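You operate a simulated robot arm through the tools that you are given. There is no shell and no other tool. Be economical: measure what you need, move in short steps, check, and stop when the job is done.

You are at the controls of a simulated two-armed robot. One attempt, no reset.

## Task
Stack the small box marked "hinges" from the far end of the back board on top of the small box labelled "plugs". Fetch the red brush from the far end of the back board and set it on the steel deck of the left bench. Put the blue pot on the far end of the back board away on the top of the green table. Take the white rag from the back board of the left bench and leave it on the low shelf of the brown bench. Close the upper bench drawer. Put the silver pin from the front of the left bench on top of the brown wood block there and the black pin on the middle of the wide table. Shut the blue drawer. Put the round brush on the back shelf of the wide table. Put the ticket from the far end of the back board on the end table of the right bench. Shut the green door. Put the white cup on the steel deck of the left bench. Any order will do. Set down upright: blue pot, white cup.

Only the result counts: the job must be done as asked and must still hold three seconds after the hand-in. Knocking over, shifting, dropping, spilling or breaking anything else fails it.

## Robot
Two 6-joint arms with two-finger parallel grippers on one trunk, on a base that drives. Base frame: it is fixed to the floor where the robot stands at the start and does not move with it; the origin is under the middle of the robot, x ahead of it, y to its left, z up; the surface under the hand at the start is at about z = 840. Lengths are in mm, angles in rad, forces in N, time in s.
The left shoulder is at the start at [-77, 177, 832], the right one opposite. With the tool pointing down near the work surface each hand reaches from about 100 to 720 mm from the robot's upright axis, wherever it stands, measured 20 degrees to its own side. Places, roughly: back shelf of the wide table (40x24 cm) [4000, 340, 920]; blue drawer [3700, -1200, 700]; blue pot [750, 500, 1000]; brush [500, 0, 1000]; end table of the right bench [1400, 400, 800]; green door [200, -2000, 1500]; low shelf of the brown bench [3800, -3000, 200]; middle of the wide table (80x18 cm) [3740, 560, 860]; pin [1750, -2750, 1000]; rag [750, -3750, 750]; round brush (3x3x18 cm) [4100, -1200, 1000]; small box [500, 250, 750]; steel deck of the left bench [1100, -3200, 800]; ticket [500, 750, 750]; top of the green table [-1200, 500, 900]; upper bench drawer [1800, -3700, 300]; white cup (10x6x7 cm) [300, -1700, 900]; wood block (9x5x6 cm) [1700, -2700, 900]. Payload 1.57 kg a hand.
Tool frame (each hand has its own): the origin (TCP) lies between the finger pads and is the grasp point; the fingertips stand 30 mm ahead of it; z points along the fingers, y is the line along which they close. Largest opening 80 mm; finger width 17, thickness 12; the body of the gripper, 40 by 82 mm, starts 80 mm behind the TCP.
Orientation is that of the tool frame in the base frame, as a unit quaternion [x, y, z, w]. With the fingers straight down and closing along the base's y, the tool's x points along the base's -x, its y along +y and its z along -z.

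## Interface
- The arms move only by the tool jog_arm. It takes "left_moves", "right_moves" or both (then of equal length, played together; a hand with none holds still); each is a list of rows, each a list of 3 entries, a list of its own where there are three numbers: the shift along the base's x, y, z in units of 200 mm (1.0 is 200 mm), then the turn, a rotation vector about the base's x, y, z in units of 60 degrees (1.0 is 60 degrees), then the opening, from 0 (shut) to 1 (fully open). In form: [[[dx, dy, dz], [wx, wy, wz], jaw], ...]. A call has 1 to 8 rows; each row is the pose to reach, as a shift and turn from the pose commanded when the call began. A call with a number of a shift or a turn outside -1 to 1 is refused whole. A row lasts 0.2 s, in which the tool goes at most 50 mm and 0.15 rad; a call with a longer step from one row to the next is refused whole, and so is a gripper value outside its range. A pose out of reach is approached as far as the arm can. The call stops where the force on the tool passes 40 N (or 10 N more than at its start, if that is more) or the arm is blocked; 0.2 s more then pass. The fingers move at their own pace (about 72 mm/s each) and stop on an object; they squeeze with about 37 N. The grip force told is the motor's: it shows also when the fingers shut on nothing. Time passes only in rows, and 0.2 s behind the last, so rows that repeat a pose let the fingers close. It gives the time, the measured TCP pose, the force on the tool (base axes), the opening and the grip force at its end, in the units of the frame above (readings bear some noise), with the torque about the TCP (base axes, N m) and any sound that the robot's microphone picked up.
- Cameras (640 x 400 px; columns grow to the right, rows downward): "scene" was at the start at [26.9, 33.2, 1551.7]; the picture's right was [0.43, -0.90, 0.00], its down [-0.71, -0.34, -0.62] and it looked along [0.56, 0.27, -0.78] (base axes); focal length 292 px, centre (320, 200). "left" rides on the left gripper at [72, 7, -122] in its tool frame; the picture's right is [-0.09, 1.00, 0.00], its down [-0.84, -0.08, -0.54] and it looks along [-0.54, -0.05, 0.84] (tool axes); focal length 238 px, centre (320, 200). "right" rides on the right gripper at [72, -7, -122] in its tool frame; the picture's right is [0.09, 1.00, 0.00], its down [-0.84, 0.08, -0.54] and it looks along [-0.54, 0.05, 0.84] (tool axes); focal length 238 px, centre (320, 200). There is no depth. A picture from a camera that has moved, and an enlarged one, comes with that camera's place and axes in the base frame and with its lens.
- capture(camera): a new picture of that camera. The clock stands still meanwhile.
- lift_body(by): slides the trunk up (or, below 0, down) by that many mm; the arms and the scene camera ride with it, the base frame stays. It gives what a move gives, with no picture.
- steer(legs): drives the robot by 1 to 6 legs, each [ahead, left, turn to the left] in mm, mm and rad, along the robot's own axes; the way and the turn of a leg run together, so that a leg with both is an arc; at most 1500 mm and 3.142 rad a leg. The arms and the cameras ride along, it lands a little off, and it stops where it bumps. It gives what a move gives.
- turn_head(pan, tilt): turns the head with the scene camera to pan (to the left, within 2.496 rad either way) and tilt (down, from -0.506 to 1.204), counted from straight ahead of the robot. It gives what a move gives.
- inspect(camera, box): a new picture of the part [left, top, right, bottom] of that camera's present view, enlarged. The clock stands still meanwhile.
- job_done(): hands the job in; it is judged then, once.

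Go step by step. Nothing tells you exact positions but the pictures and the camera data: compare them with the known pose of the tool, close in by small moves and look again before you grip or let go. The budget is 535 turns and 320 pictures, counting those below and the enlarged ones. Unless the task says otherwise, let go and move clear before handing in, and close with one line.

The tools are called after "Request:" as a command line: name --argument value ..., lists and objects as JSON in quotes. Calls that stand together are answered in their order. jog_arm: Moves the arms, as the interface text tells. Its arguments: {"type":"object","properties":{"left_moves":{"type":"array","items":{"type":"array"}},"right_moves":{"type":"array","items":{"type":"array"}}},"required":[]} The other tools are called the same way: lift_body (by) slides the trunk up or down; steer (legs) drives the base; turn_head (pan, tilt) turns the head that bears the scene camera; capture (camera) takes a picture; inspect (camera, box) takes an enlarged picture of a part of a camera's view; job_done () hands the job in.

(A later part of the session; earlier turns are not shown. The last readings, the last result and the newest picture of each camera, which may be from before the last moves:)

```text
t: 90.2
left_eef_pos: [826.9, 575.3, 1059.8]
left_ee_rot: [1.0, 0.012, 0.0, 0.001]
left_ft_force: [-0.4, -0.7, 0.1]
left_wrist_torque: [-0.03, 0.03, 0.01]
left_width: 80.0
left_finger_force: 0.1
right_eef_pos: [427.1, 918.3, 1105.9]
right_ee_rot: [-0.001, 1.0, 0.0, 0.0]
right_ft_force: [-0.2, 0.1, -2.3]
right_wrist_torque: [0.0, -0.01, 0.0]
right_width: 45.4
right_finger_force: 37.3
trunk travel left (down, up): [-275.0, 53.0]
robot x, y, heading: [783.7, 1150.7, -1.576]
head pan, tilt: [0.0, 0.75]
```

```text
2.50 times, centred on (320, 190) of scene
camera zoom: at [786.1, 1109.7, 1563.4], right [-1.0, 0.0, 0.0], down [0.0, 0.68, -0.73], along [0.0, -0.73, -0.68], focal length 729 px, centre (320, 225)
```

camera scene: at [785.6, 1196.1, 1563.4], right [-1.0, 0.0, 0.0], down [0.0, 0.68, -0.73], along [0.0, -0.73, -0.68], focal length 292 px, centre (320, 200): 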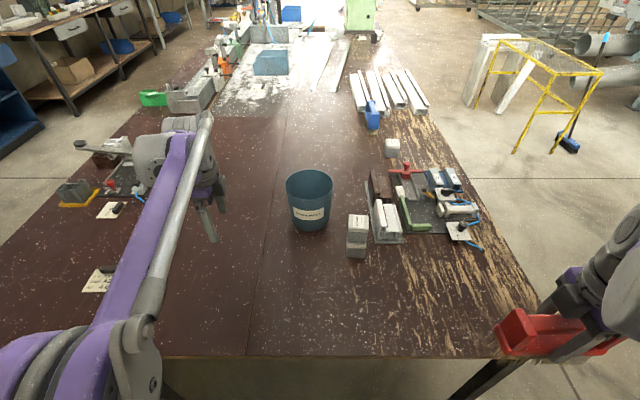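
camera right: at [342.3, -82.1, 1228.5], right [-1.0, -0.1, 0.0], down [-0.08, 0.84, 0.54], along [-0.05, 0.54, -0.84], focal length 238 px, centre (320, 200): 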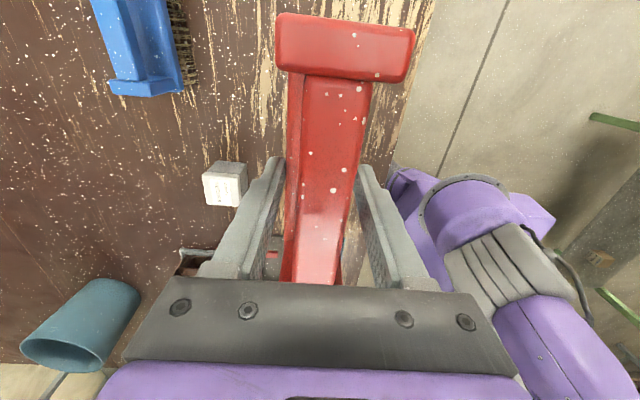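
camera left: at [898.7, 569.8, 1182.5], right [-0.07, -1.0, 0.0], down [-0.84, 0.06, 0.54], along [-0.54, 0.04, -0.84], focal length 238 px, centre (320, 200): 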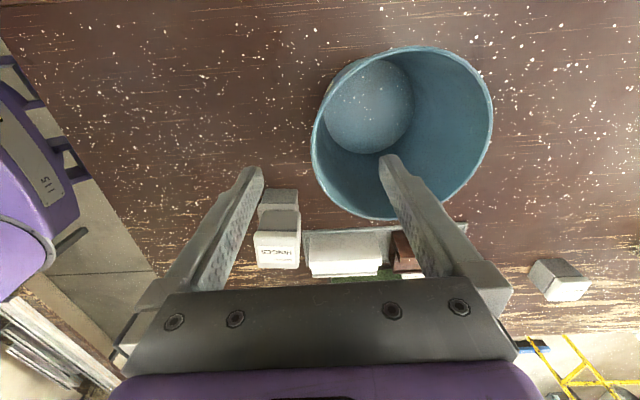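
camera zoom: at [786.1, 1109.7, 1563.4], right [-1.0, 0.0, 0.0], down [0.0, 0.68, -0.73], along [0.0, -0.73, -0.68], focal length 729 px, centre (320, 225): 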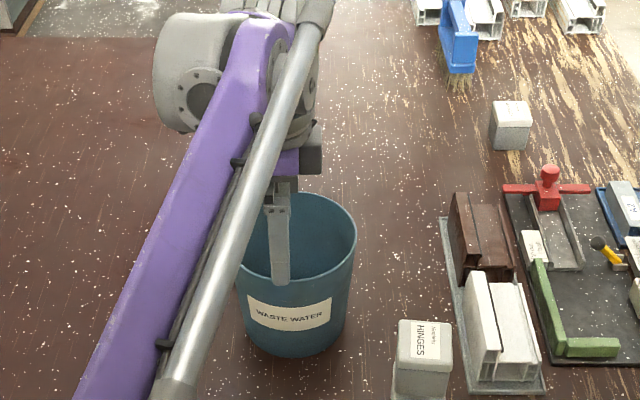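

Pot is empty; its near wall is at about y≈582, x≈832. Lower with one finger inside, one outside, and look.

Request:
jog_arm --left_moves '[[[0.03, 0.03, 0], [0, 0, 0], 1], [[0.03, 0.03, -0.15], [0, 0, 0], 1], [[0.03, 0.03, -0.25], [0, 0, 0], 1], [[0.03, 0.03, -0.25], [0, 0, 0], 1]]'

Request:
capture --camera "left"

Request:
inspect --camera "scene" --box '[220, 110, 420, 270]'

```text
t: 91.2
left_eef_pos: [833.9, 580.3, 1009.3]
left_ee_rot: [1.0, 0.012, 0.0, 0.001]
left_ft_force: [-0.5, -0.4, 0.8]
left_wrist_torque: [0.01, 0.06, 0.01]
left_width: 80.0
left_finger_force: 0.2
right_eef_pos: [426.4, 917.3, 1107.0]
right_ee_rot: [0.0, 1.0, 0.0, 0.0]
right_ft_force: [0.0, 0.5, -2.3]
right_wrist_torque: [0.03, 0.01, -0.05]
right_width: 45.3
right_finger_force: 36.7
trunk travel left (down, up): [-275.0, 53.0]
robot x, y, heading: [788.2, 1151.9, -1.574]
head pan, tilt: [0.0, 0.75]
```

```text
258 pictures are left
camera left: at [905.9, 575.2, 1131.6], right [-0.07, -1.0, 0.0], down [-0.84, 0.06, 0.54], along [-0.54, 0.04, -0.84], focal length 238 px, centre (320, 200)
```

left: 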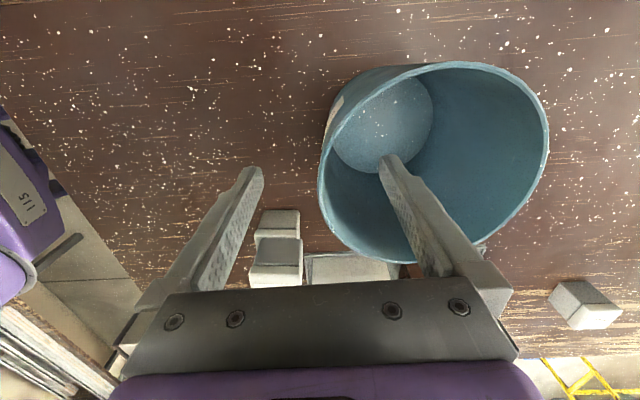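

```text
2.50 times, centred on (320, 190) of scene
camera zoom: at [785.9, 1109.4, 1563.5], right [-1.0, 0.0, 0.0], down [0.0, 0.68, -0.73], along [0.0, -0.73, -0.68], focal length 729 px, centre (320, 225)
```

zoom: 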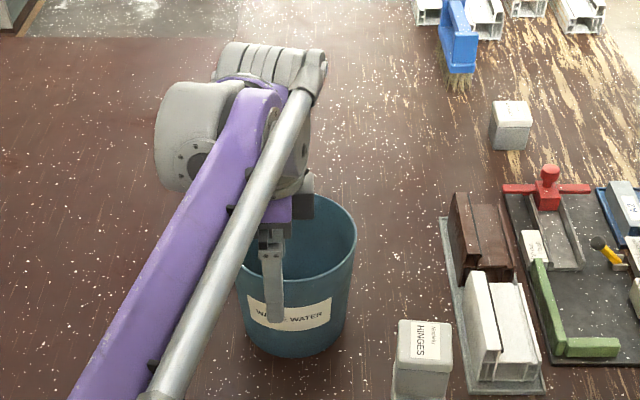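

The rim passes through the TCP. Lower 15 mm and close on the wall.

Request:
jog_arm --left_moves '[[[0, 0, -0.08], [0, 0, 0], 1], [[0, 0, -0.08], [0, 0, 0], 0.7], [[0, 0, -0.08], [0, 0, 0], 0.4], [[0, 0, -0.08], [0, 0, 0], 0.1], [[0, 0, -0.08], [0, 0, 0], 0], [[0, 0, -0.08], [0, 0, 0], 0], [[0, 0, -0.08], [0, 0, 0], 0]]'

Request:
capture --camera "left"

```text
t: 92.8
left_eef_pos: [835.3, 579.6, 994.4]
left_ee_rot: [1.0, 0.012, 0.001, 0.001]
left_ft_force: [-0.7, -2.3, 1.6]
left_wrist_torque: [-0.72, -0.1, -0.09]
left_width: 3.8
left_finger_force: 24.6
right_eef_pos: [426.4, 918.8, 1106.1]
right_ee_rot: [-0.001, 1.0, 0.0, 0.0]
right_ft_force: [-0.3, 0.0, -2.3]
right_wrist_torque: [0.01, -0.02, -0.03]
right_width: 45.3
right_finger_force: 36.3
trunk travel left (down, up): [-275.0, 53.0]
robot x, y, heading: [784.1, 1147.8, -1.569]
head pan, tilt: [0.0, 0.75]
```

```text
256 pictures are left
camera left: at [906.2, 574.1, 1116.3], right [-0.07, -1.0, 0.0], down [-0.84, 0.06, 0.54], along [-0.54, 0.04, -0.84], focal length 238 px, centre (320, 200)
```

left: 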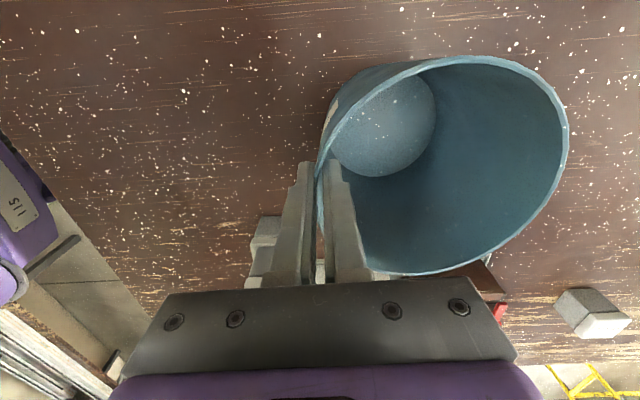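

Request:
jog_arm --left_moves '[[[0, 0, 0], [0, 0, 0], 0], [[0, 0, 0], [0, 0, 0], 0], [[0, 0, 0.05], [0, 0, 0], 0], [[0, 0, 0.15], [0, 0, 0], 0], [[0, 0, 0.3], [0, 0, 0], 0]]'

Request:
capture --camera "left"

Request:
capture --camera "scene"

```text
t: 94.0
left_eef_pos: [834.8, 581.6, 1053.3]
left_ee_rot: [1.0, 0.012, 0.001, 0.0]
left_ft_force: [-0.1, -0.1, -2.3]
left_wrist_torque: [0.15, 0.02, -0.02]
left_width: 2.6
left_finger_force: 23.5
right_eef_pos: [426.9, 918.4, 1107.1]
right_ee_rot: [-0.001, 1.0, 0.001, 0.0]
right_ft_force: [0.1, -0.5, -2.5]
right_wrist_torque: [0.01, -0.01, -0.01]
right_width: 45.6
right_finger_force: 36.6
trunk travel left (down, up): [-275.0, 53.0]
robot x, y, heading: [788.2, 1149.1, -1.568]
head pan, tilt: [0.0, 0.75]
```

```text
255 pictures are left
camera left: at [906.8, 575.4, 1175.5], right [-0.07, -1.0, 0.0], down [-0.84, 0.06, 0.54], along [-0.54, 0.04, -0.84], focal length 238 px, centre (320, 200)
```

left: 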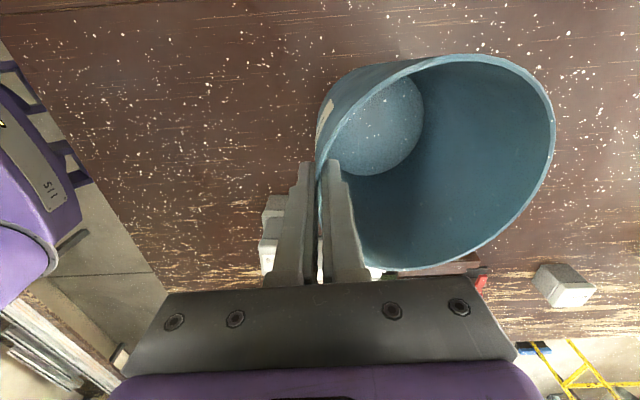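

```text
254 pictures are left
camera scene: at [785.8, 1109.2, 1563.4], right [-1.0, 0.0, 0.0], down [0.0, 0.68, -0.73], along [0.0, -0.73, -0.68], focal length 292 px, centre (320, 200)
```

scene: 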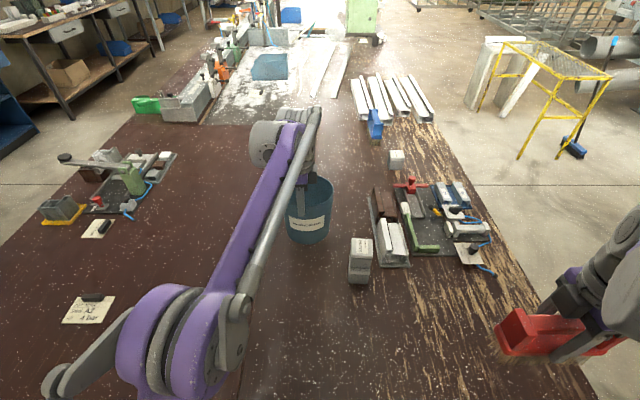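

Pot held, upright enough. Raise it well clear, then back off from the table.

Request:
jog_arm --left_moves '[[[0, 0, 0.2], [0, 0, 0], 0], [[0, 0, 0.4], [0, 0, 0], 0], [[0, 0, 0.5], [0, 0, 0], 0]]'

Request:
steer --legs '[[-350, 0, 0], [0, 0, -1.571]]'

Request:
capture --camera "left"

Request:
capture --camera "scene"

```text
t: 94.8
left_eef_pos: [836.4, 589.4, 1148.4]
left_ee_rot: [1.0, 0.013, 0.0, 0.001]
left_ft_force: [0.7, -0.4, -2.1]
left_wrist_torque: [0.16, -0.01, 0.01]
left_width: 2.3
left_finger_force: 24.0
left hand out of reach, approached as far as the arm can: row 3
right_eef_pos: [427.2, 917.7, 1106.2]
right_ee_rot: [-0.001, 1.0, 0.0, 0.0]
right_ft_force: [-0.8, 0.0, -2.9]
right_wrist_torque: [-0.01, -0.02, 0.01]
right_width: 45.4
right_finger_force: 37.3
trunk travel left (down, up): [-275.0, 53.0]
robot x, y, heading: [785.6, 1150.7, -1.571]
head pan, tilt: [0.0, 0.75]
```

```text
t: 101.0
left_eef_pos: [222.4, 1452.3, 1147.7]
left_ee_rot: [0.709, -0.705, 0.0, 0.0]
left_ft_force: [-0.5, -0.2, -2.4]
left_wrist_torque: [-0.04, -0.15, -0.03]
left_width: 2.5
left_finger_force: 23.9
right_eef_pos: [559.9, 1857.1, 1107.1]
right_ee_rot: [0.713, 0.701, 0.0, 0.0]
right_ft_force: [-0.2, -0.5, -2.4]
right_wrist_torque: [-0.03, 0.0, 0.03]
right_width: 45.3
right_finger_force: 36.8
trunk travel left (down, up): [-275.0, 53.0]
robot x, y, heading: [787.4, 1491.4, 3.125]
head pan, tilt: [0.0, 0.75]
```

```text
253 pictures are left
camera left: at [216.4, 1381.0, 1269.8], right [-1.0, 0.09, 0.0], down [0.07, 0.84, 0.54], along [0.05, 0.54, -0.84], focal length 238 px, centre (320, 200)
```

left: 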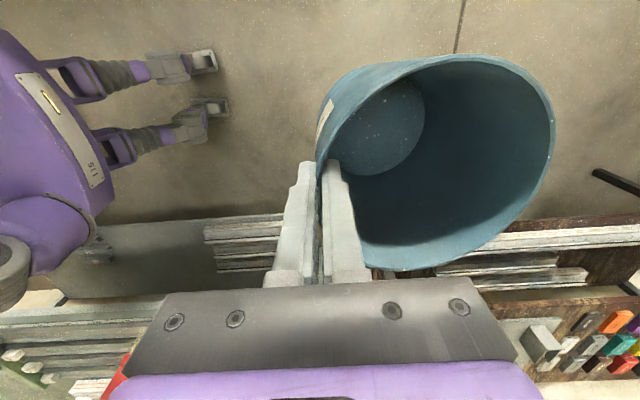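

```text
252 pictures are left
camera scene: at [743.2, 1495.1, 1563.4], right [0.02, 1.0, 0.0], down [0.68, -0.01, -0.73], along [-0.73, 0.01, -0.68], focal length 292 px, centre (320, 200)
```

scene: 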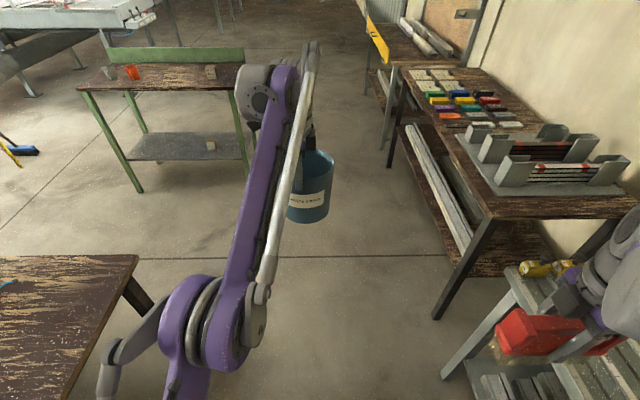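

Clear. Drive along toward the green table, shifting away from the benches on the right.

Request:
steer --legs '[[0, 200, 0.016], [1000, 0, 0], [0, 660, 0]]'

Request:
capture --camera "scene"

```text
t: 114.1
left_eef_pos: [-785.9, 566.9, 1147.4]
left_ee_rot: [0.716, -0.698, 0.0, 0.0]
left_ft_force: [-0.2, 0.3, -3.3]
left_wrist_torque: [-0.01, -0.19, -0.01]
left_width: 2.5
left_finger_force: 24.1
right_eef_pos: [-457.6, 977.3, 1106.6]
right_ee_rot: [0.706, 0.708, 0.0, -0.001]
right_ft_force: [-0.9, 0.5, -2.2]
right_wrist_torque: [-0.03, 0.0, -0.01]
right_width: 45.4
right_finger_force: 37.4
trunk travel left (down, up): [-275.0, 53.0]
robot x, y, heading: [-225.8, 617.8, -3.134]
head pan, tilt: [0.0, 0.75]
```

```text
251 pictures are left
camera scene: at [-266.8, 618.0, 1563.4], right [0.0, 1.0, 0.0], down [0.68, 0.0, -0.73], along [-0.73, 0.0, -0.68], focal length 292 px, centre (320, 200)
```

scene: 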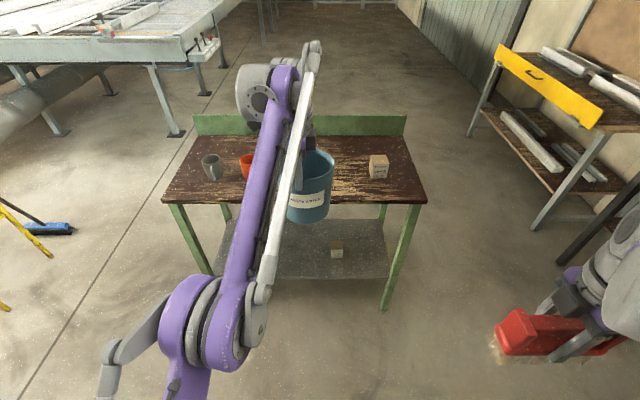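

Table with a free gap in the middle between orange mug and the cube. Drive 260 forward and look.

Request:
steer --legs '[[265, 0, -0.008]]'

Request:
turn_head --pan 0.0 --tilt 0.9

Request:
capture --camera "scene"

Request:
capture --camera "left"

```text
t: 116.0
left_eef_pos: [-1051.5, 574.4, 1147.7]
left_ee_rot: [0.712, -0.703, 0.001, 0.001]
left_ft_force: [0.3, 0.2, -1.8]
left_wrist_torque: [-0.04, -0.15, 0.0]
left_width: 2.6
left_finger_force: 23.6
right_eef_pos: [-717.1, 981.5, 1105.5]
right_ee_rot: [0.711, 0.704, 0.0, 0.0]
right_ft_force: [0.6, -0.4, -2.0]
right_wrist_torque: [0.0, -0.05, -0.02]
right_width: 45.6
right_finger_force: 37.0
trunk travel left (down, up): [-275.0, 53.0]
robot x, y, heading: [-488.1, 617.3, 3.132]
head pan, tilt: [0.0, 0.75]
```

```text
t: 116.7
left_eef_pos: [-1050.9, 575.7, 1148.0]
left_ee_rot: [0.711, -0.703, 0.0, 0.001]
left_ft_force: [0.4, -0.5, -3.3]
left_wrist_torque: [-0.04, -0.17, 0.0]
left_width: 2.5
left_finger_force: 24.1
right_eef_pos: [-718.2, 980.8, 1106.3]
right_ee_rot: [0.711, 0.703, 0.001, 0.0]
right_ft_force: [-0.4, 0.7, -2.2]
right_wrist_torque: [-0.01, 0.0, -0.02]
right_width: 45.4
right_finger_force: 36.4
trunk travel left (down, up): [-275.0, 53.0]
robot x, y, heading: [-490.8, 618.2, 3.132]
head pan, tilt: [0.0, 0.901]
```

```text
250 pictures are left
camera scene: at [-524.9, 619.4, 1551.6], right [0.01, 1.0, 0.0], down [0.78, -0.01, -0.62], along [-0.62, 0.01, -0.78], focal length 292 px, centre (320, 200)
```

scene: 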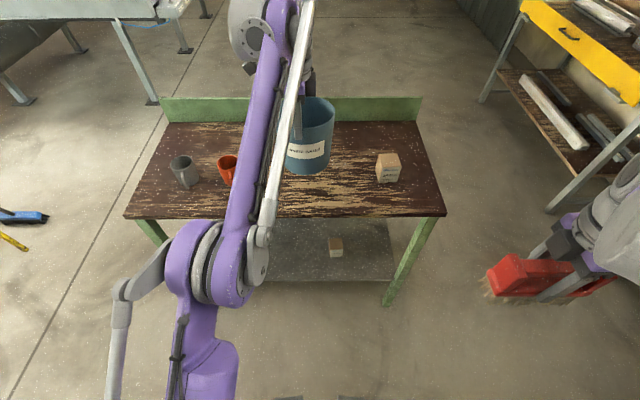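

```text
249 pictures are left
camera left: at [-1058.3, 502.6, 1269.8], right [-1.0, 0.08, 0.0], down [0.07, 0.84, 0.54], along [0.04, 0.54, -0.84], focal length 238 px, centre (320, 200)
```

left: 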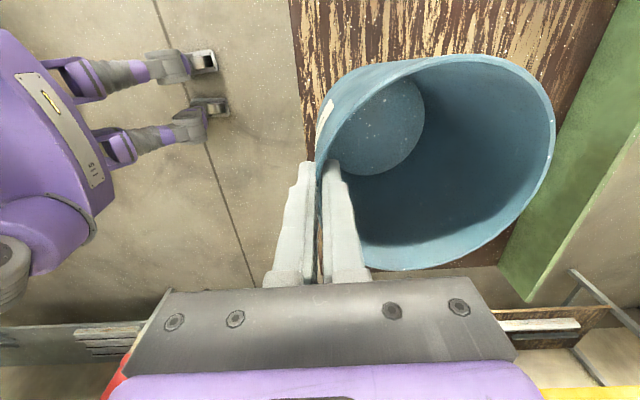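

Two views give table z≈842, near edge x≈-1024. Drive 75 mm further, then lower.

Request:
steer --legs '[[75, 0, 0.01]]'

Request:
jog_arm --left_moves '[[[0, 0, -0.2], [0, 0, 0], 0], [[0, 0, -0.4], [0, 0, 0], 0], [[0, 0, -0.55], [0, 0, 0], 0], [[0, 0, -0.6], [0, 0, 0], 0]]'

Request:
capture --camera "scene"

Request:
capture --camera "left"

```text
t: 117.8
left_eef_pos: [-1124.7, 572.1, 1146.9]
left_ee_rot: [0.714, -0.7, 0.001, 0.001]
left_ft_force: [-0.2, -0.5, -3.3]
left_wrist_torque: [-0.05, -0.21, -0.01]
left_width: 2.5
left_finger_force: 24.3
right_eef_pos: [-792.1, 979.4, 1106.6]
right_ee_rot: [0.708, 0.706, 0.001, 0.001]
right_ft_force: [0.4, 0.0, -1.9]
right_wrist_torque: [0.0, -0.02, 0.0]
right_width: 45.2
right_finger_force: 36.3
trunk travel left (down, up): [-275.0, 53.0]
robot x, y, heading: [-562.9, 618.0, 3.131]
head pan, tilt: [0.0, 0.901]
```

```text
t: 118.8
left_eef_pos: [-1122.6, 574.1, 1026.9]
left_ee_rot: [0.714, -0.7, 0.001, 0.0]
left_ft_force: [-0.6, -0.5, -3.6]
left_wrist_torque: [-0.07, -0.13, 0.01]
left_width: 2.5
left_finger_force: 23.7
right_eef_pos: [-791.1, 979.4, 1105.2]
right_ee_rot: [0.709, 0.706, 0.001, 0.0]
right_ft_force: [0.4, -1.0, -2.5]
right_wrist_torque: [0.01, -0.01, -0.01]
right_width: 45.6
right_finger_force: 37.5
trunk travel left (down, up): [-275.0, 53.0]
robot x, y, heading: [-563.2, 614.0, 3.135]
head pan, tilt: [0.0, 0.901]
```

```text
248 pictures are left
camera scene: at [-596.8, 619.6, 1551.5], right [0.0, 1.0, 0.0], down [0.78, 0.0, -0.62], along [-0.62, 0.0, -0.78], focal length 292 px, centre (320, 200)
```

scene: 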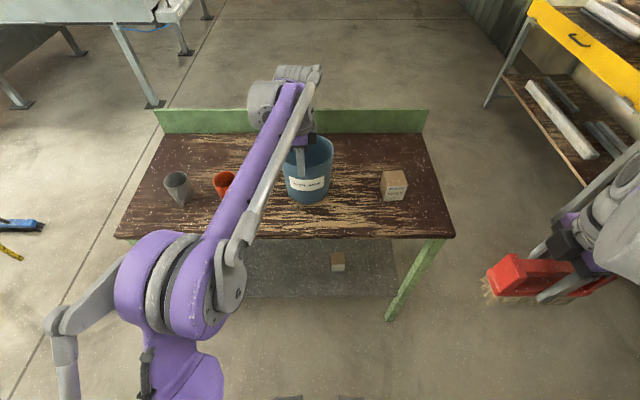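

```text
247 pictures are left
camera left: at [-1128.8, 499.9, 1148.6], right [-1.0, 0.07, 0.0], down [0.06, 0.84, 0.54], along [0.04, 0.54, -0.84], focal length 238 px, centre (320, 200)
```

left: 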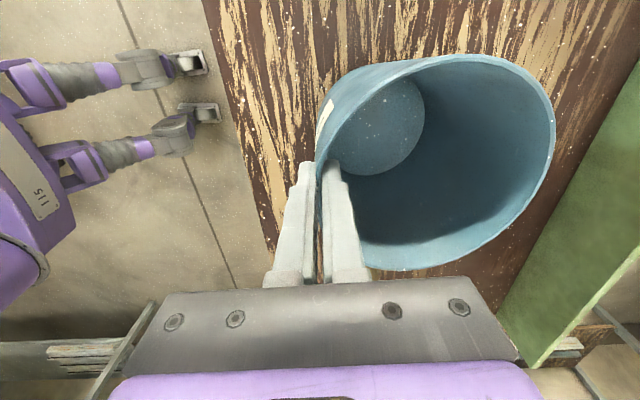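

Request:
jog_arm --left_moves '[[[0, 0, -0.04], [0, 0, 0], 0], [[0, 0, -0.07], [0, 0, 0], 0], [[0, 0, -0.1], [0, 0, 0], 0], [[0, 0, -0.12], [0, 0, 0], 0], [[0, 0, -0.14], [0, 0, 0], 0], [[0, 0, -0.155], [0, 0, 0], 0]]'

Request:
inspect --camera "scene" --box '[220, 110, 400, 260]'

```text
t: 119.8
left_eef_pos: [-1122.1, 572.3, 1006.1]
left_ee_rot: [0.713, -0.701, -0.001, 0.001]
left_ft_force: [-0.5, 0.4, 24.1]
left_wrist_torque: [-0.09, 0.79, 0.01]
left_width: 4.3
left_finger_force: 25.4
right_eef_pos: [-790.1, 979.4, 1106.8]
right_ee_rot: [0.708, 0.706, 0.0, 0.0]
right_ft_force: [-1.2, 0.7, -2.2]
right_wrist_torque: [-0.02, 0.0, -0.02]
right_width: 45.7
right_finger_force: 37.1
trunk travel left (down, up): [-275.0, 53.0]
robot x, y, heading: [-559.9, 618.6, 3.136]
head pan, tilt: [0.0, 0.901]
stopped in row 5 (left hand): the force on the tool passed its limit at 46 N (the readings are from after the stop); the commanded pose is now the measured one
```

```text
2.67 times, centred on (310, 185) of scene
camera zoom: at [-594.6, 620.0, 1551.6], right [0.0, 1.0, 0.0], down [0.78, 0.0, -0.62], along [-0.62, 0.0, -0.78], focal length 777 px, centre (347, 240)
```

zoom: 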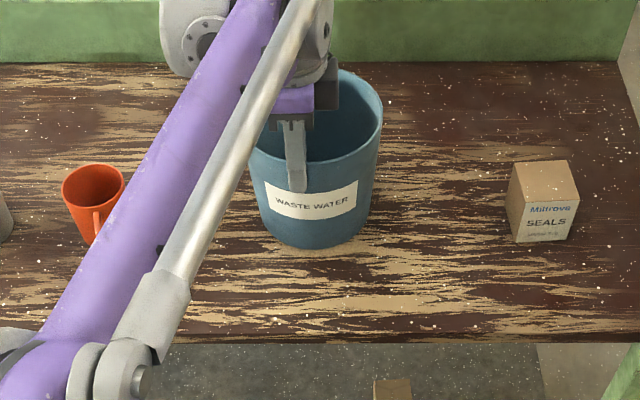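

On the table. Relieve slightly, open and rise straight up.

Request:
jog_arm --left_moves '[[[0, 0, 0.01], [0, 0, 0], 0], [[0, 0, 0.01], [0, 0, 0], 0.3], [[0, 0, 0.01], [0, 0, 0], 0.6], [[0, 0, 0.01], [0, 0, 0], 0.7], [[0, 0, 0.2], [0, 0, 0], 0.7], [[0, 0, 0.4], [0, 0, 0], 0.7], [[0, 0, 0.6], [0, 0, 0], 0.7]]'

Request:
inspect --camera "scene" --box '[220, 110, 400, 260]'

Request:
capture --camera "left"

```text
t: 121.5
left_eef_pos: [-1125.1, 571.8, 1124.3]
left_ee_rot: [0.713, -0.701, 0.0, 0.001]
left_ft_force: [-0.7, 0.7, 0.5]
left_wrist_torque: [0.02, 0.03, 0.01]
left_width: 56.2
left_finger_force: 0.1
right_eef_pos: [-793.8, 980.9, 1105.5]
right_ee_rot: [0.709, 0.705, -0.001, 0.001]
right_ft_force: [0.0, 0.3, -2.5]
right_wrist_torque: [-0.02, 0.01, 0.04]
right_width: 45.4
right_finger_force: 36.8
trunk travel left (down, up): [-275.0, 53.0]
robot x, y, heading: [-561.0, 616.3, 3.139]
head pan, tilt: [0.0, 0.901]
```

```text
2.67 times, centred on (310, 185) of scene
camera zoom: at [-597.0, 619.8, 1551.5], right [0.0, 1.0, 0.0], down [0.78, 0.0, -0.62], along [-0.62, 0.0, -0.78], focal length 777 px, centre (347, 240)
```

zoom: 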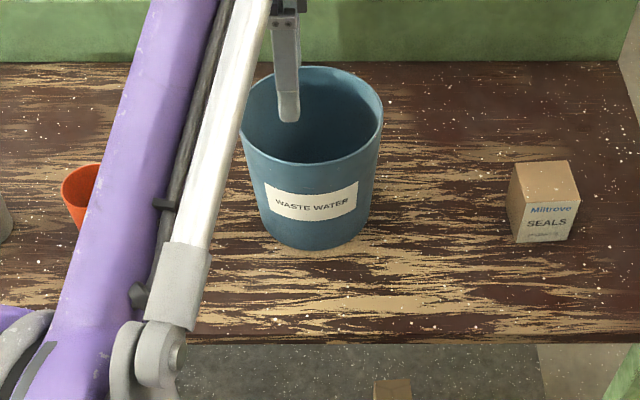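

```text
244 pictures are left
camera left: at [-1129.7, 498.7, 1246.5], right [-1.0, 0.07, 0.0], down [0.06, 0.84, 0.54], along [0.04, 0.54, -0.84], focal length 238 px, centre (320, 200)
```

left: 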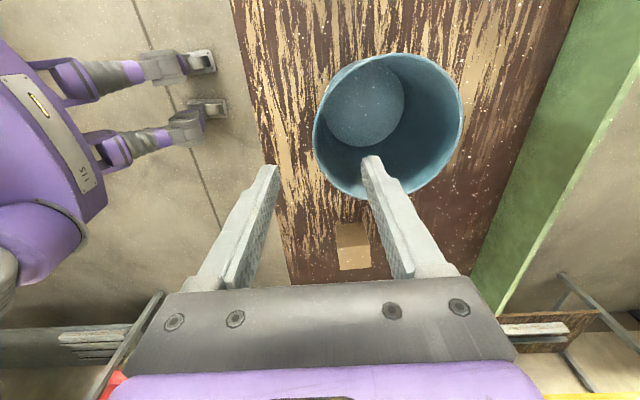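

Pot done. Now back off, turn, and head toward the green machine (cup and green door).

Request:
steer --legs '[[-211, 0, 0], [0, 0, 1.571], [1400, 0, 0]]'

Request:
turn_head --pan 0.5 --tilt 0.25

Request:
capture --camera "scene"

```text
t: 133.6
left_eef_pos: [-345.5, -1374.1, 1124.2]
left_ee_rot: [1.0, 0.005, 0.0, 0.001]
left_ft_force: [-0.3, 0.2, 0.4]
left_wrist_torque: [-0.03, 0.0, -0.02]
left_width: 56.1
left_finger_force: 0.1
right_eef_pos: [-750.0, -1039.2, 1105.8]
right_ee_rot: [0.005, 1.0, 0.0, 0.0]
right_ft_force: [-0.7, 0.0, -1.7]
right_wrist_torque: [-0.02, -0.02, 0.01]
right_width: 45.4
right_finger_force: 37.3
trunk travel left (down, up): [-275.0, 53.0]
robot x, y, heading: [-388.6, -807.8, -1.579]
head pan, tilt: [0.0, 0.901]
```

```text
t: 134.6
left_eef_pos: [-345.7, -1374.5, 1125.1]
left_ee_rot: [1.0, 0.006, 0.001, 0.0]
left_ft_force: [0.2, -0.1, 0.5]
left_wrist_torque: [0.02, 0.01, -0.03]
left_width: 55.8
left_finger_force: 0.0
right_eef_pos: [-751.9, -1040.0, 1107.3]
right_ee_rot: [0.005, 1.0, 0.0, 0.0]
right_ft_force: [0.3, -0.5, -2.8]
right_wrist_torque: [-0.01, 0.0, -0.01]
right_width: 45.4
right_finger_force: 37.2
trunk travel left (down, up): [-275.0, 53.0]
robot x, y, heading: [-390.3, -812.8, -1.58]
head pan, tilt: [0.499, 0.25]
```

```text
243 pictures are left
camera scene: at [-344.9, -852.7, 1608.5], right [-0.88, -0.47, 0.0], down [-0.12, 0.22, -0.97], along [0.45, -0.86, -0.25], focal length 292 px, centre (320, 200)
```

scene: 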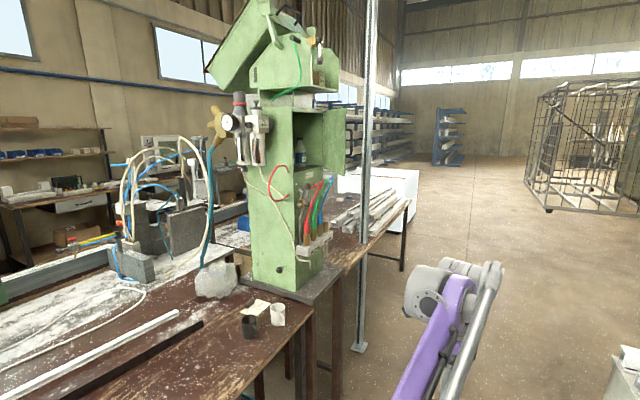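

Request:
inspect --camera "scene" --box '[220, 80, 380, 360]'

Request:
inspect --camera "scene" --box '[220, 270, 320, 350]'

```text
1.43 times, centred on (300, 220) of scene
camera zoom: at [-344.9, -852.7, 1608.5], right [-0.88, -0.47, 0.0], down [-0.12, 0.22, -0.97], along [0.45, -0.86, -0.25], focal length 416 px, centre (349, 171)
```

zoom: 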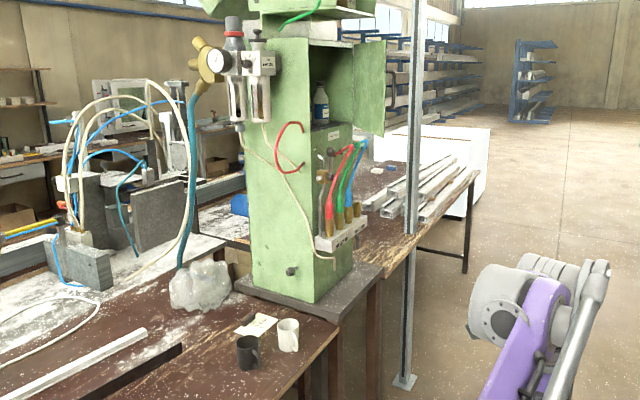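

```text
5.00 times, centred on (270, 310) of scene
camera zoom: at [-344.9, -852.7, 1608.5], right [-0.88, -0.47, 0.0], down [-0.12, 0.22, -0.97], along [0.45, -0.86, -0.25], focal length 1457 px, centre (570, -350)
```

zoom: 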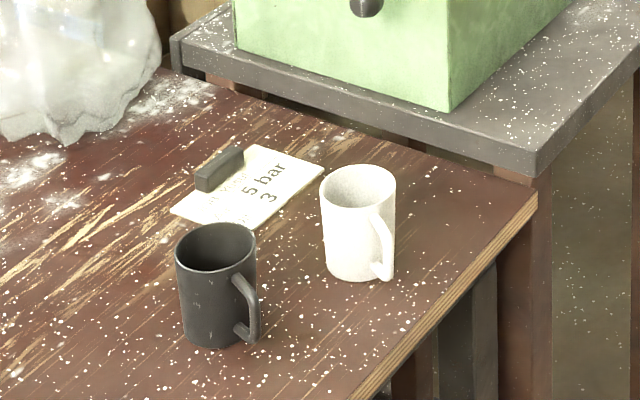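

White cup about [282, -1666]; the machine's green cabinet door stands open toward the aisle. Drive alongside and face it for a closer look.

Request:
steer --legs '[[890, 0, 0], [0, 0, 1.579]]'

Request:
turn_head --pan -0.2 --tilt 0.1

Request:
capture --camera "scene"

Request:
inspect --camera "scene" --box '[240, 50, 480, 350]'

```text
t: 143.0
left_eef_pos: [165.1, -1667.7, 1125.5]
left_ee_rot: [0.716, 0.699, 0.001, 0.001]
left_ft_force: [-0.9, -0.6, 0.8]
left_wrist_torque: [0.01, 0.0, -0.01]
left_width: 56.0
left_finger_force: 0.0
right_eef_pos: [-183.2, -2061.4, 1105.7]
right_ee_rot: [-0.691, 0.723, 0.0, -0.001]
right_ft_force: [0.4, 0.3, -2.6]
right_wrist_torque: [-0.02, 0.01, 0.0]
right_width: 45.4
right_finger_force: 37.1
trunk travel left (down, up): [-275.0, 53.0]
robot x, y, heading: [-399.2, -1691.7, -0.046]
head pan, tilt: [0.499, 0.25]
```

```text
t: 144.0
left_eef_pos: [166.1, -1666.7, 1124.8]
left_ee_rot: [0.716, 0.699, 0.0, 0.0]
left_ft_force: [0.2, -0.1, 0.2]
left_wrist_torque: [0.03, 0.0, 0.01]
left_width: 56.0
left_finger_force: 0.1
right_eef_pos: [-183.9, -2061.3, 1106.3]
right_ee_rot: [-0.691, 0.723, -0.001, 0.0]
right_ft_force: [0.8, 0.7, -1.7]
right_wrist_torque: [-0.02, 0.01, 0.01]
right_width: 45.4
right_finger_force: 37.0
trunk travel left (down, up): [-275.0, 53.0]
robot x, y, heading: [-396.1, -1685.5, -0.048]
head pan, tilt: [-0.201, 0.099]
```

```text
240 pictures are left
camera scene: at [-349.9, -1710.7, 1622.5], right [-0.24, -0.97, 0.0], down [-0.1, 0.02, -0.99], along [0.97, -0.24, -0.1], focal length 292 px, centre (320, 200)
```

scene: 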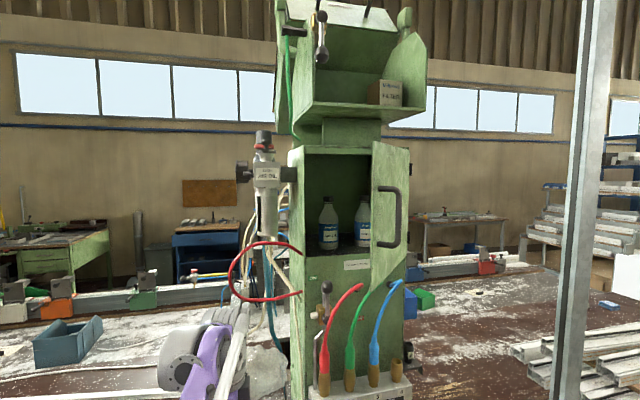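

```text
1.33 times, centred on (360, 200) of scene
camera zoom: at [-349.9, -1710.7, 1622.5], right [-0.24, -0.97, 0.0], down [-0.1, 0.02, -0.99], along [0.97, -0.24, -0.1], focal length 389 px, centre (267, 200)
```

zoom: 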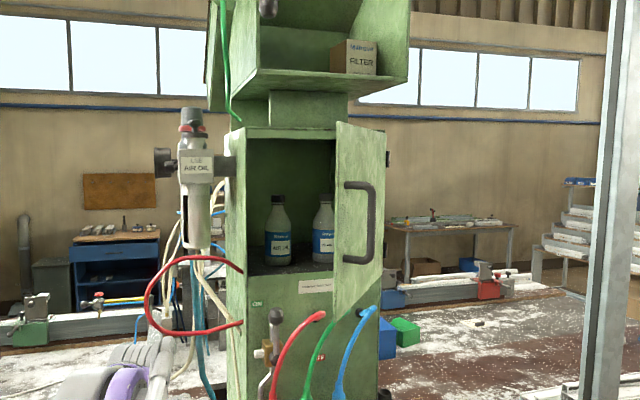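

The door is about 45° open: hinge near [328,-2121], free edge near [123,-1925], z 1417–1674, handle on the outside. I'll swing it shut with the left hand pointing forward. First raise and pitch the left hand.

Request:
jog_arm --left_moves '[[[-0.1, 0, 0.1], [0, -0.14, 0], 0.3], [[-0.2, 0, 0.2], [0, -0.28, 0], 0], [[-0.3, 0, 0.3], [0, -0.42, 0], 0], [[-0.4, 0, 0.4], [0, -0.56, 0], 0], [[-0.5, 0, 0.5], [0, -0.7, 0], 0], [[-0.6, 0, 0.6], [0, -0.84, 0], 0], [[-0.7, 0, 0.7], [0, -0.98, 0], 0]]'

Request:
jog_arm --left_moves '[[[0, 0, 0.2], [0, -0.14, 0], 0], [[0, 0, 0.4], [0, -0.28, 0], 0], [[0, 0, 0.6], [0, -0.42, 0], 0], [[0, 0, 0.8], [0, -0.52, 0], 0]]'

Request:
lift_body --by 50

Request:
capture --camera "scene"

```text
t: 145.6
left_eef_pos: [25.1, -1669.9, 1265.0]
left_ee_rot: [0.623, 0.608, 0.352, 0.345]
left_ft_force: [-0.7, -0.6, -0.2]
left_wrist_torque: [0.03, 0.02, -0.01]
left_width: 0.0
left_finger_force: 21.6
right_eef_pos: [-185.2, -2061.1, 1106.5]
right_ee_rot: [-0.692, 0.722, 0.001, 0.0]
right_ft_force: [-0.6, 0.3, -1.6]
right_wrist_torque: [0.03, 0.02, -0.01]
right_width: 45.1
right_finger_force: 37.2
trunk travel left (down, up): [-275.0, 53.0]
robot x, y, heading: [-397.0, -1690.0, -0.044]
head pan, tilt: [-0.201, 0.099]
```

```text
t: 146.6
left_eef_pos: [25.2, -1669.3, 1426.3]
left_ee_rot: [0.505, 0.493, 0.507, 0.495]
left_ft_force: [0.2, -0.4, 0.3]
left_wrist_torque: [-0.02, 0.0, 0.01]
left_width: 0.0
left_finger_force: 21.1
right_eef_pos: [-183.3, -2060.4, 1107.1]
right_ee_rot: [-0.69, 0.723, 0.001, 0.0]
right_ft_force: [0.2, 0.5, -2.7]
right_wrist_torque: [0.03, 0.01, 0.0]
right_width: 45.4
right_finger_force: 36.1
trunk travel left (down, up): [-275.0, 53.0]
robot x, y, heading: [-398.7, -1688.7, -0.046]
head pan, tilt: [-0.201, 0.099]
```

```text
t: 147.6
left_eef_pos: [25.1, -1667.3, 1475.1]
left_ee_rot: [0.505, 0.495, 0.506, 0.494]
left_ft_force: [-0.1, 0.5, -0.3]
left_wrist_torque: [0.02, 0.0, 0.02]
left_width: 0.0
left_finger_force: 21.5
right_eef_pos: [-184.4, -2060.0, 1155.9]
right_ee_rot: [-0.69, 0.723, 0.001, 0.002]
right_ft_force: [-0.6, 0.4, -2.8]
right_wrist_torque: [0.01, 0.01, -0.03]
right_width: 45.5
right_finger_force: 37.0
trunk travel left (down, up): [-325.0, 3.0]
robot x, y, heading: [-397.5, -1687.3, -0.047]
head pan, tilt: [-0.201, 0.099]
```

```text
238 pictures are left
camera scene: at [-352.6, -1710.6, 1675.5], right [-0.24, -0.97, 0.0], down [-0.1, 0.02, -1.0], along [0.96, -0.24, -0.1], focal length 292 px, centre (320, 200)
```

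scene: 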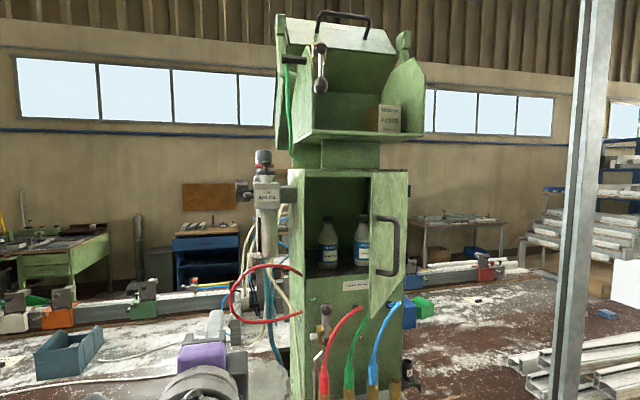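

Request:
steer --legs '[[0, -285, 0.046]]'

Request:
turn_head --pan 0.15 --tilt 0.2

Request:
capture --camera "scene"

Request:
capture --camera "left"

```text
t: 150.6
left_eef_pos: [18.6, -1929.2, 1473.9]
left_ee_rot: [0.492, 0.506, 0.519, 0.481]
left_ft_force: [-0.2, -0.2, -0.5]
left_wrist_torque: [0.02, 0.01, -0.03]
left_width: 0.1
left_finger_force: 21.4
right_eef_pos: [-170.6, -2333.1, 1156.8]
right_ee_rot: [0.709, -0.705, 0.0, 0.0]
right_ft_force: [-0.2, -0.5, -1.8]
right_wrist_torque: [0.01, 0.02, -0.02]
right_width: 45.4
right_finger_force: 37.2
trunk travel left (down, up): [-325.0, 3.0]
robot x, y, heading: [-405.3, -1977.1, 0.004]
head pan, tilt: [-0.201, 0.099]
```

```text
t: 151.5
left_eef_pos: [17.9, -1928.0, 1474.2]
left_ee_rot: [0.492, 0.507, 0.519, 0.481]
left_ft_force: [-0.2, -1.2, -0.4]
left_wrist_torque: [0.02, 0.04, -0.01]
left_width: 0.0
left_finger_force: 21.4
right_eef_pos: [-169.5, -2331.8, 1157.2]
right_ee_rot: [0.71, -0.705, 0.0, 0.0]
right_ft_force: [0.0, -0.3, -2.5]
right_wrist_torque: [-0.02, -0.02, -0.02]
right_width: 45.5
right_finger_force: 36.8
trunk travel left (down, up): [-325.0, 3.0]
robot x, y, heading: [-405.7, -1977.3, 0.01]
head pan, tilt: [0.15, 0.201]
```

```text
237 pictures are left
camera scene: at [-355.0, -1959.1, 1666.1], right [0.16, -0.99, 0.0], down [-0.2, -0.03, -0.98], along [0.97, 0.15, -0.2], focal length 292 px, centre (320, 200)
```

scene: 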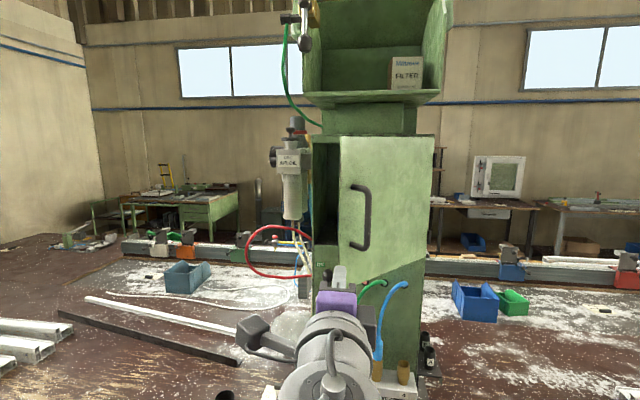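

```text
236 pictures are left
camera left: at [-107.3, -1864.1, 1482.4], right [0.0, -0.12, 0.99], down [-0.5, -0.86, -0.1], along [0.87, -0.49, -0.06], focal length 238 px, centre (320, 200)
```

left: 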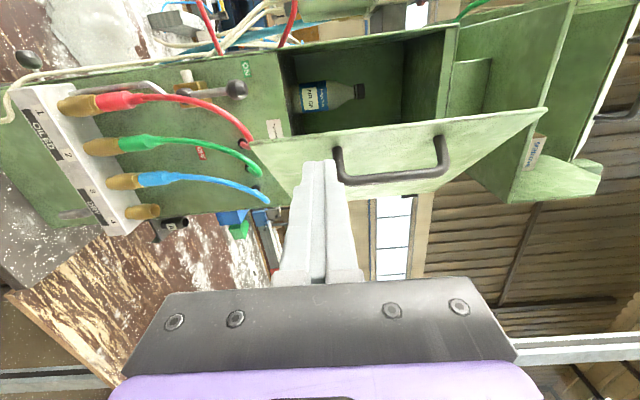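

Tip is just in front of the free edge near the handle's lower end. Shift right 40, down 22, then push forward.

Request:
jog_arm --left_moves '[[[0, -0.1, -0.11], [0, 0, 0], 0], [[0, -0.2, -0.11], [0, 0, 0], 0], [[0.2, -0.2, -0.11], [0, 0, 0], 0], [[0.4, -0.2, -0.11], [0, 0, 0], 0]]'

Request:
capture --camera "left"

Request:
capture --camera "scene"

```text
t: 152.5
left_eef_pos: [102.3, -1969.8, 1453.4]
left_ee_rot: [0.492, 0.507, 0.52, 0.48]
left_ft_force: [-0.2, 0.0, -0.7]
left_wrist_torque: [-0.03, -0.01, -0.01]
left_width: 0.0
left_finger_force: 21.0
right_eef_pos: [-168.6, -2332.5, 1155.9]
right_ee_rot: [0.71, -0.704, -0.001, 0.0]
right_ft_force: [0.1, 0.1, -1.7]
right_wrist_torque: [0.03, 0.0, -0.03]
right_width: 45.5
right_finger_force: 36.6
trunk travel left (down, up): [-325.0, 3.0]
robot x, y, heading: [-405.3, -1974.2, 0.004]
head pan, tilt: [0.15, 0.201]
```

```text
235 pictures are left
camera left: at [-23.8, -1905.7, 1461.2], right [0.01, -0.12, 0.99], down [-0.5, -0.86, -0.1], along [0.87, -0.49, -0.06], focal length 238 px, centre (320, 200)
```

left: 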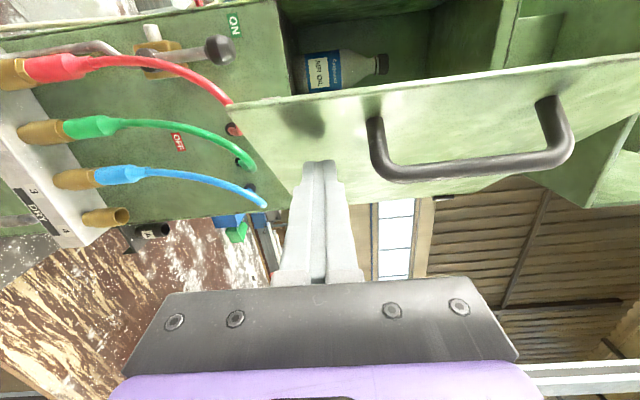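

```text
234 pictures are left
camera scene: at [-353.3, -1959.7, 1666.1], right [0.16, -0.99, 0.0], down [-0.2, -0.03, -0.98], along [0.97, 0.15, -0.2], focal length 292 px, centre (320, 200)
```

scene: 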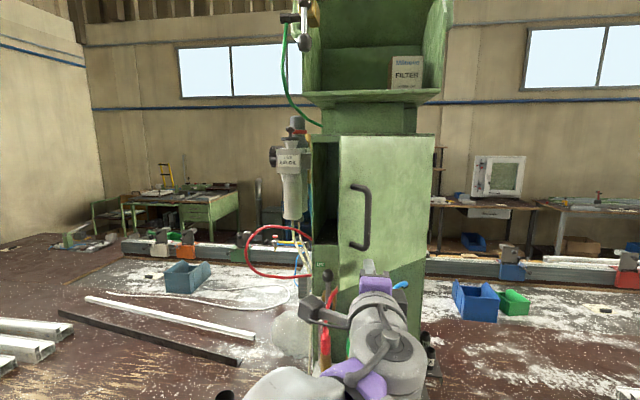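

Request:
jog_arm --left_moves '[[[0.15, 0, 0], [0, 0, 0], 0], [[0.3, 0, 0], [0, 0, 0], 0], [[0.45, 0, 0], [0, 0, 0], 0], [[0.6, 0, 0], [0, 0, 0], 0]]'

Request:
capture --camera "left"

Request:
capture --camera "scene"

```text
t: 153.5
left_eef_pos: [221.9, -1970.5, 1453.6]
left_ee_rot: [0.494, 0.506, 0.519, 0.481]
left_ft_force: [-0.4, 0.2, 0.1]
left_wrist_torque: [0.01, 0.05, 0.04]
left_width: 0.0
left_finger_force: 21.6
right_eef_pos: [-169.1, -2332.3, 1155.8]
right_ee_rot: [0.71, -0.704, 0.0, 0.001]
right_ft_force: [0.4, -0.1, -2.3]
right_wrist_torque: [0.06, -0.01, 0.02]
right_width: 45.3
right_finger_force: 37.1
trunk travel left (down, up): [-325.0, 3.0]
robot x, y, heading: [-402.6, -1972.3, 0.007]
head pan, tilt: [0.15, 0.201]
```

```text
233 pictures are left
camera left: at [96.4, -1905.3, 1461.0], right [0.01, -0.12, 0.99], down [-0.5, -0.86, -0.1], along [0.87, -0.49, -0.06], focal length 238 px, centre (320, 200)
```

left: 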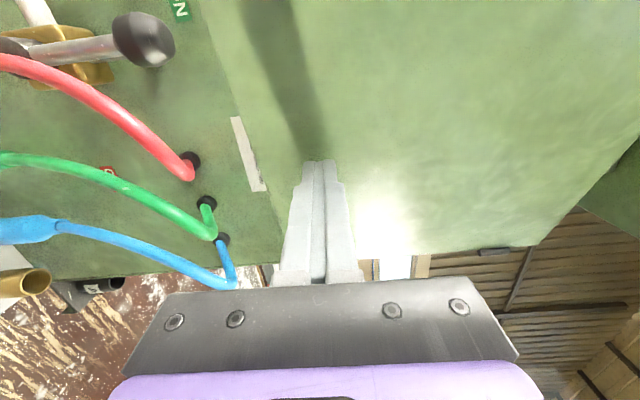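

```text
232 pictures are left
camera scene: at [-353.3, -1959.5, 1666.0], right [0.16, -0.99, 0.0], down [-0.2, -0.03, -0.98], along [0.97, 0.15, -0.2], focal length 292 px, centre (320, 200)
```

scene: 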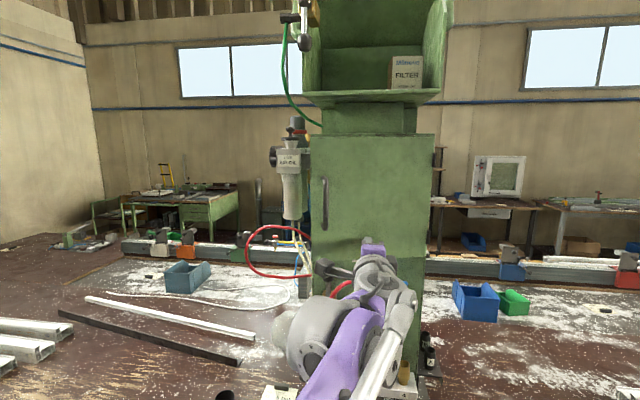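

Nearly shut; press on gently.

Request:
jog_arm --left_moves '[[[0.03, 0.0, 0], [0, 0, 0], 0], [[0.06, 0, 0], [0, 0, 0], 0], [[0.09, 0, 0], [0, 0, 0], 0], [[0.12, 0, 0], [0, 0, 0], 0], [[0.15, 0, 0], [0, 0, 0], 0], [[0.18, 0, 0], [0, 0, 0], 0]]'

Request:
capture --camera "left"

Request:
inspect --camera "scene" --box '[260, 110, 460, 300]'

```text
t: 154.9
left_eef_pos: [256.0, -1967.6, 1452.1]
left_ee_rot: [0.491, 0.507, 0.52, 0.481]
left_ft_force: [-0.2, -0.2, -0.4]
left_wrist_torque: [-0.01, 0.01, 0.02]
left_width: 0.0
left_finger_force: 21.8
right_eef_pos: [-169.7, -2331.9, 1155.8]
right_ee_rot: [0.709, -0.705, 0.0, 0.001]
right_ft_force: [0.2, -0.2, -1.8]
right_wrist_torque: [0.03, -0.03, -0.03]
right_width: 45.3
right_finger_force: 37.9
trunk travel left (down, up): [-325.0, 3.0]
robot x, y, heading: [-403.8, -1972.4, 0.005]
head pan, tilt: [0.15, 0.201]
```

```text
231 pictures are left
camera left: at [129.1, -1903.4, 1459.5], right [0.0, -0.12, 0.99], down [-0.5, -0.86, -0.1], along [0.87, -0.49, -0.06], focal length 238 px, centre (320, 200)
```

left: 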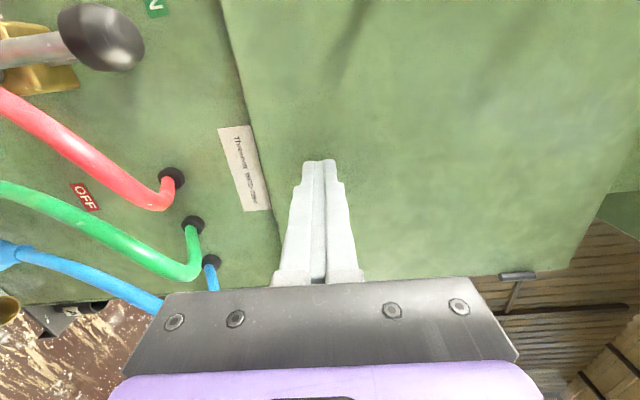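

```text
2.11 times, centred on (360, 205) of scene
camera zoom: at [-354.5, -1959.2, 1666.0], right [0.16, -0.99, 0.0], down [-0.2, -0.03, -0.98], along [0.97, 0.15, -0.2], focal length 614 px, centre (236, 190)
```

zoom: 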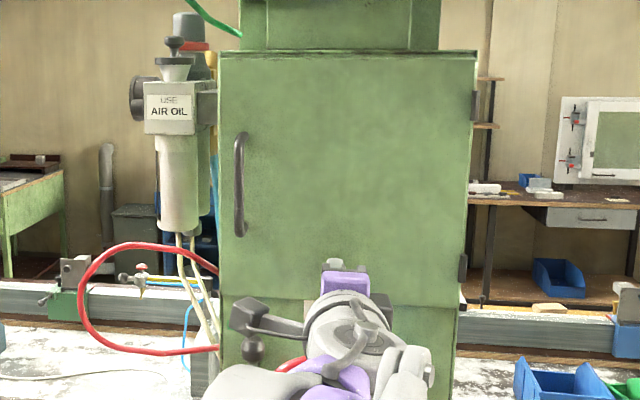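

Request:
jog_arm --left_moves '[[[0.03, 0.0, 0], [0, 0, 0], 0], [[0.06, 0, 0], [0, 0, 0], 0], [[0.09, 0, 0], [0, 0, 0], 0], [[0.12, 0, 0], [0, 0, 0], 0], [[0.15, 0, 0], [0, 0, 0], 0], [[0.18, 0, 0], [0, 0, 0], 0]]'

Request:
capture --camera "left"

```text
t: 155.7
left_eef_pos: [264.6, -1968.1, 1454.7]
left_ee_rot: [0.492, 0.506, 0.518, 0.483]
left_ft_force: [-28.3, 1.1, -12.5]
left_wrist_torque: [0.13, 0.4, -0.13]
left_width: 0.0
left_finger_force: 21.5
right_eef_pos: [-174.1, -2332.3, 1157.7]
right_ee_rot: [0.71, -0.705, 0.002, -0.001]
right_ft_force: [0.1, 0.8, -2.0]
right_wrist_torque: [0.03, -0.03, -0.03]
right_width: 45.3
right_finger_force: 37.0
trunk travel left (down, up): [-325.0, 3.0]
robot x, y, heading: [-404.4, -1976.8, 0.007]
head pan, tilt: [0.15, 0.201]
stopped in row 4 (left hand): the force on the tool passed its limit at 53 N (the readings are from after the stop); the commanded pose is now the measured one
```

```text
229 pictures are left
camera left: at [138.1, -1903.1, 1462.0], right [0.0, -0.11, 0.99], down [-0.5, -0.86, -0.1], along [0.87, -0.5, -0.06], focal length 238 px, centre (320, 200)
```

left: 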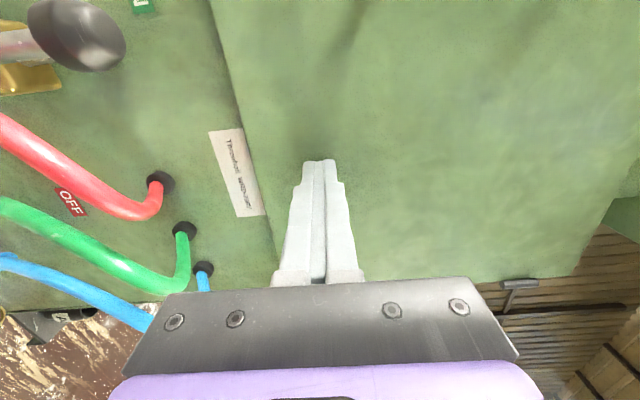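

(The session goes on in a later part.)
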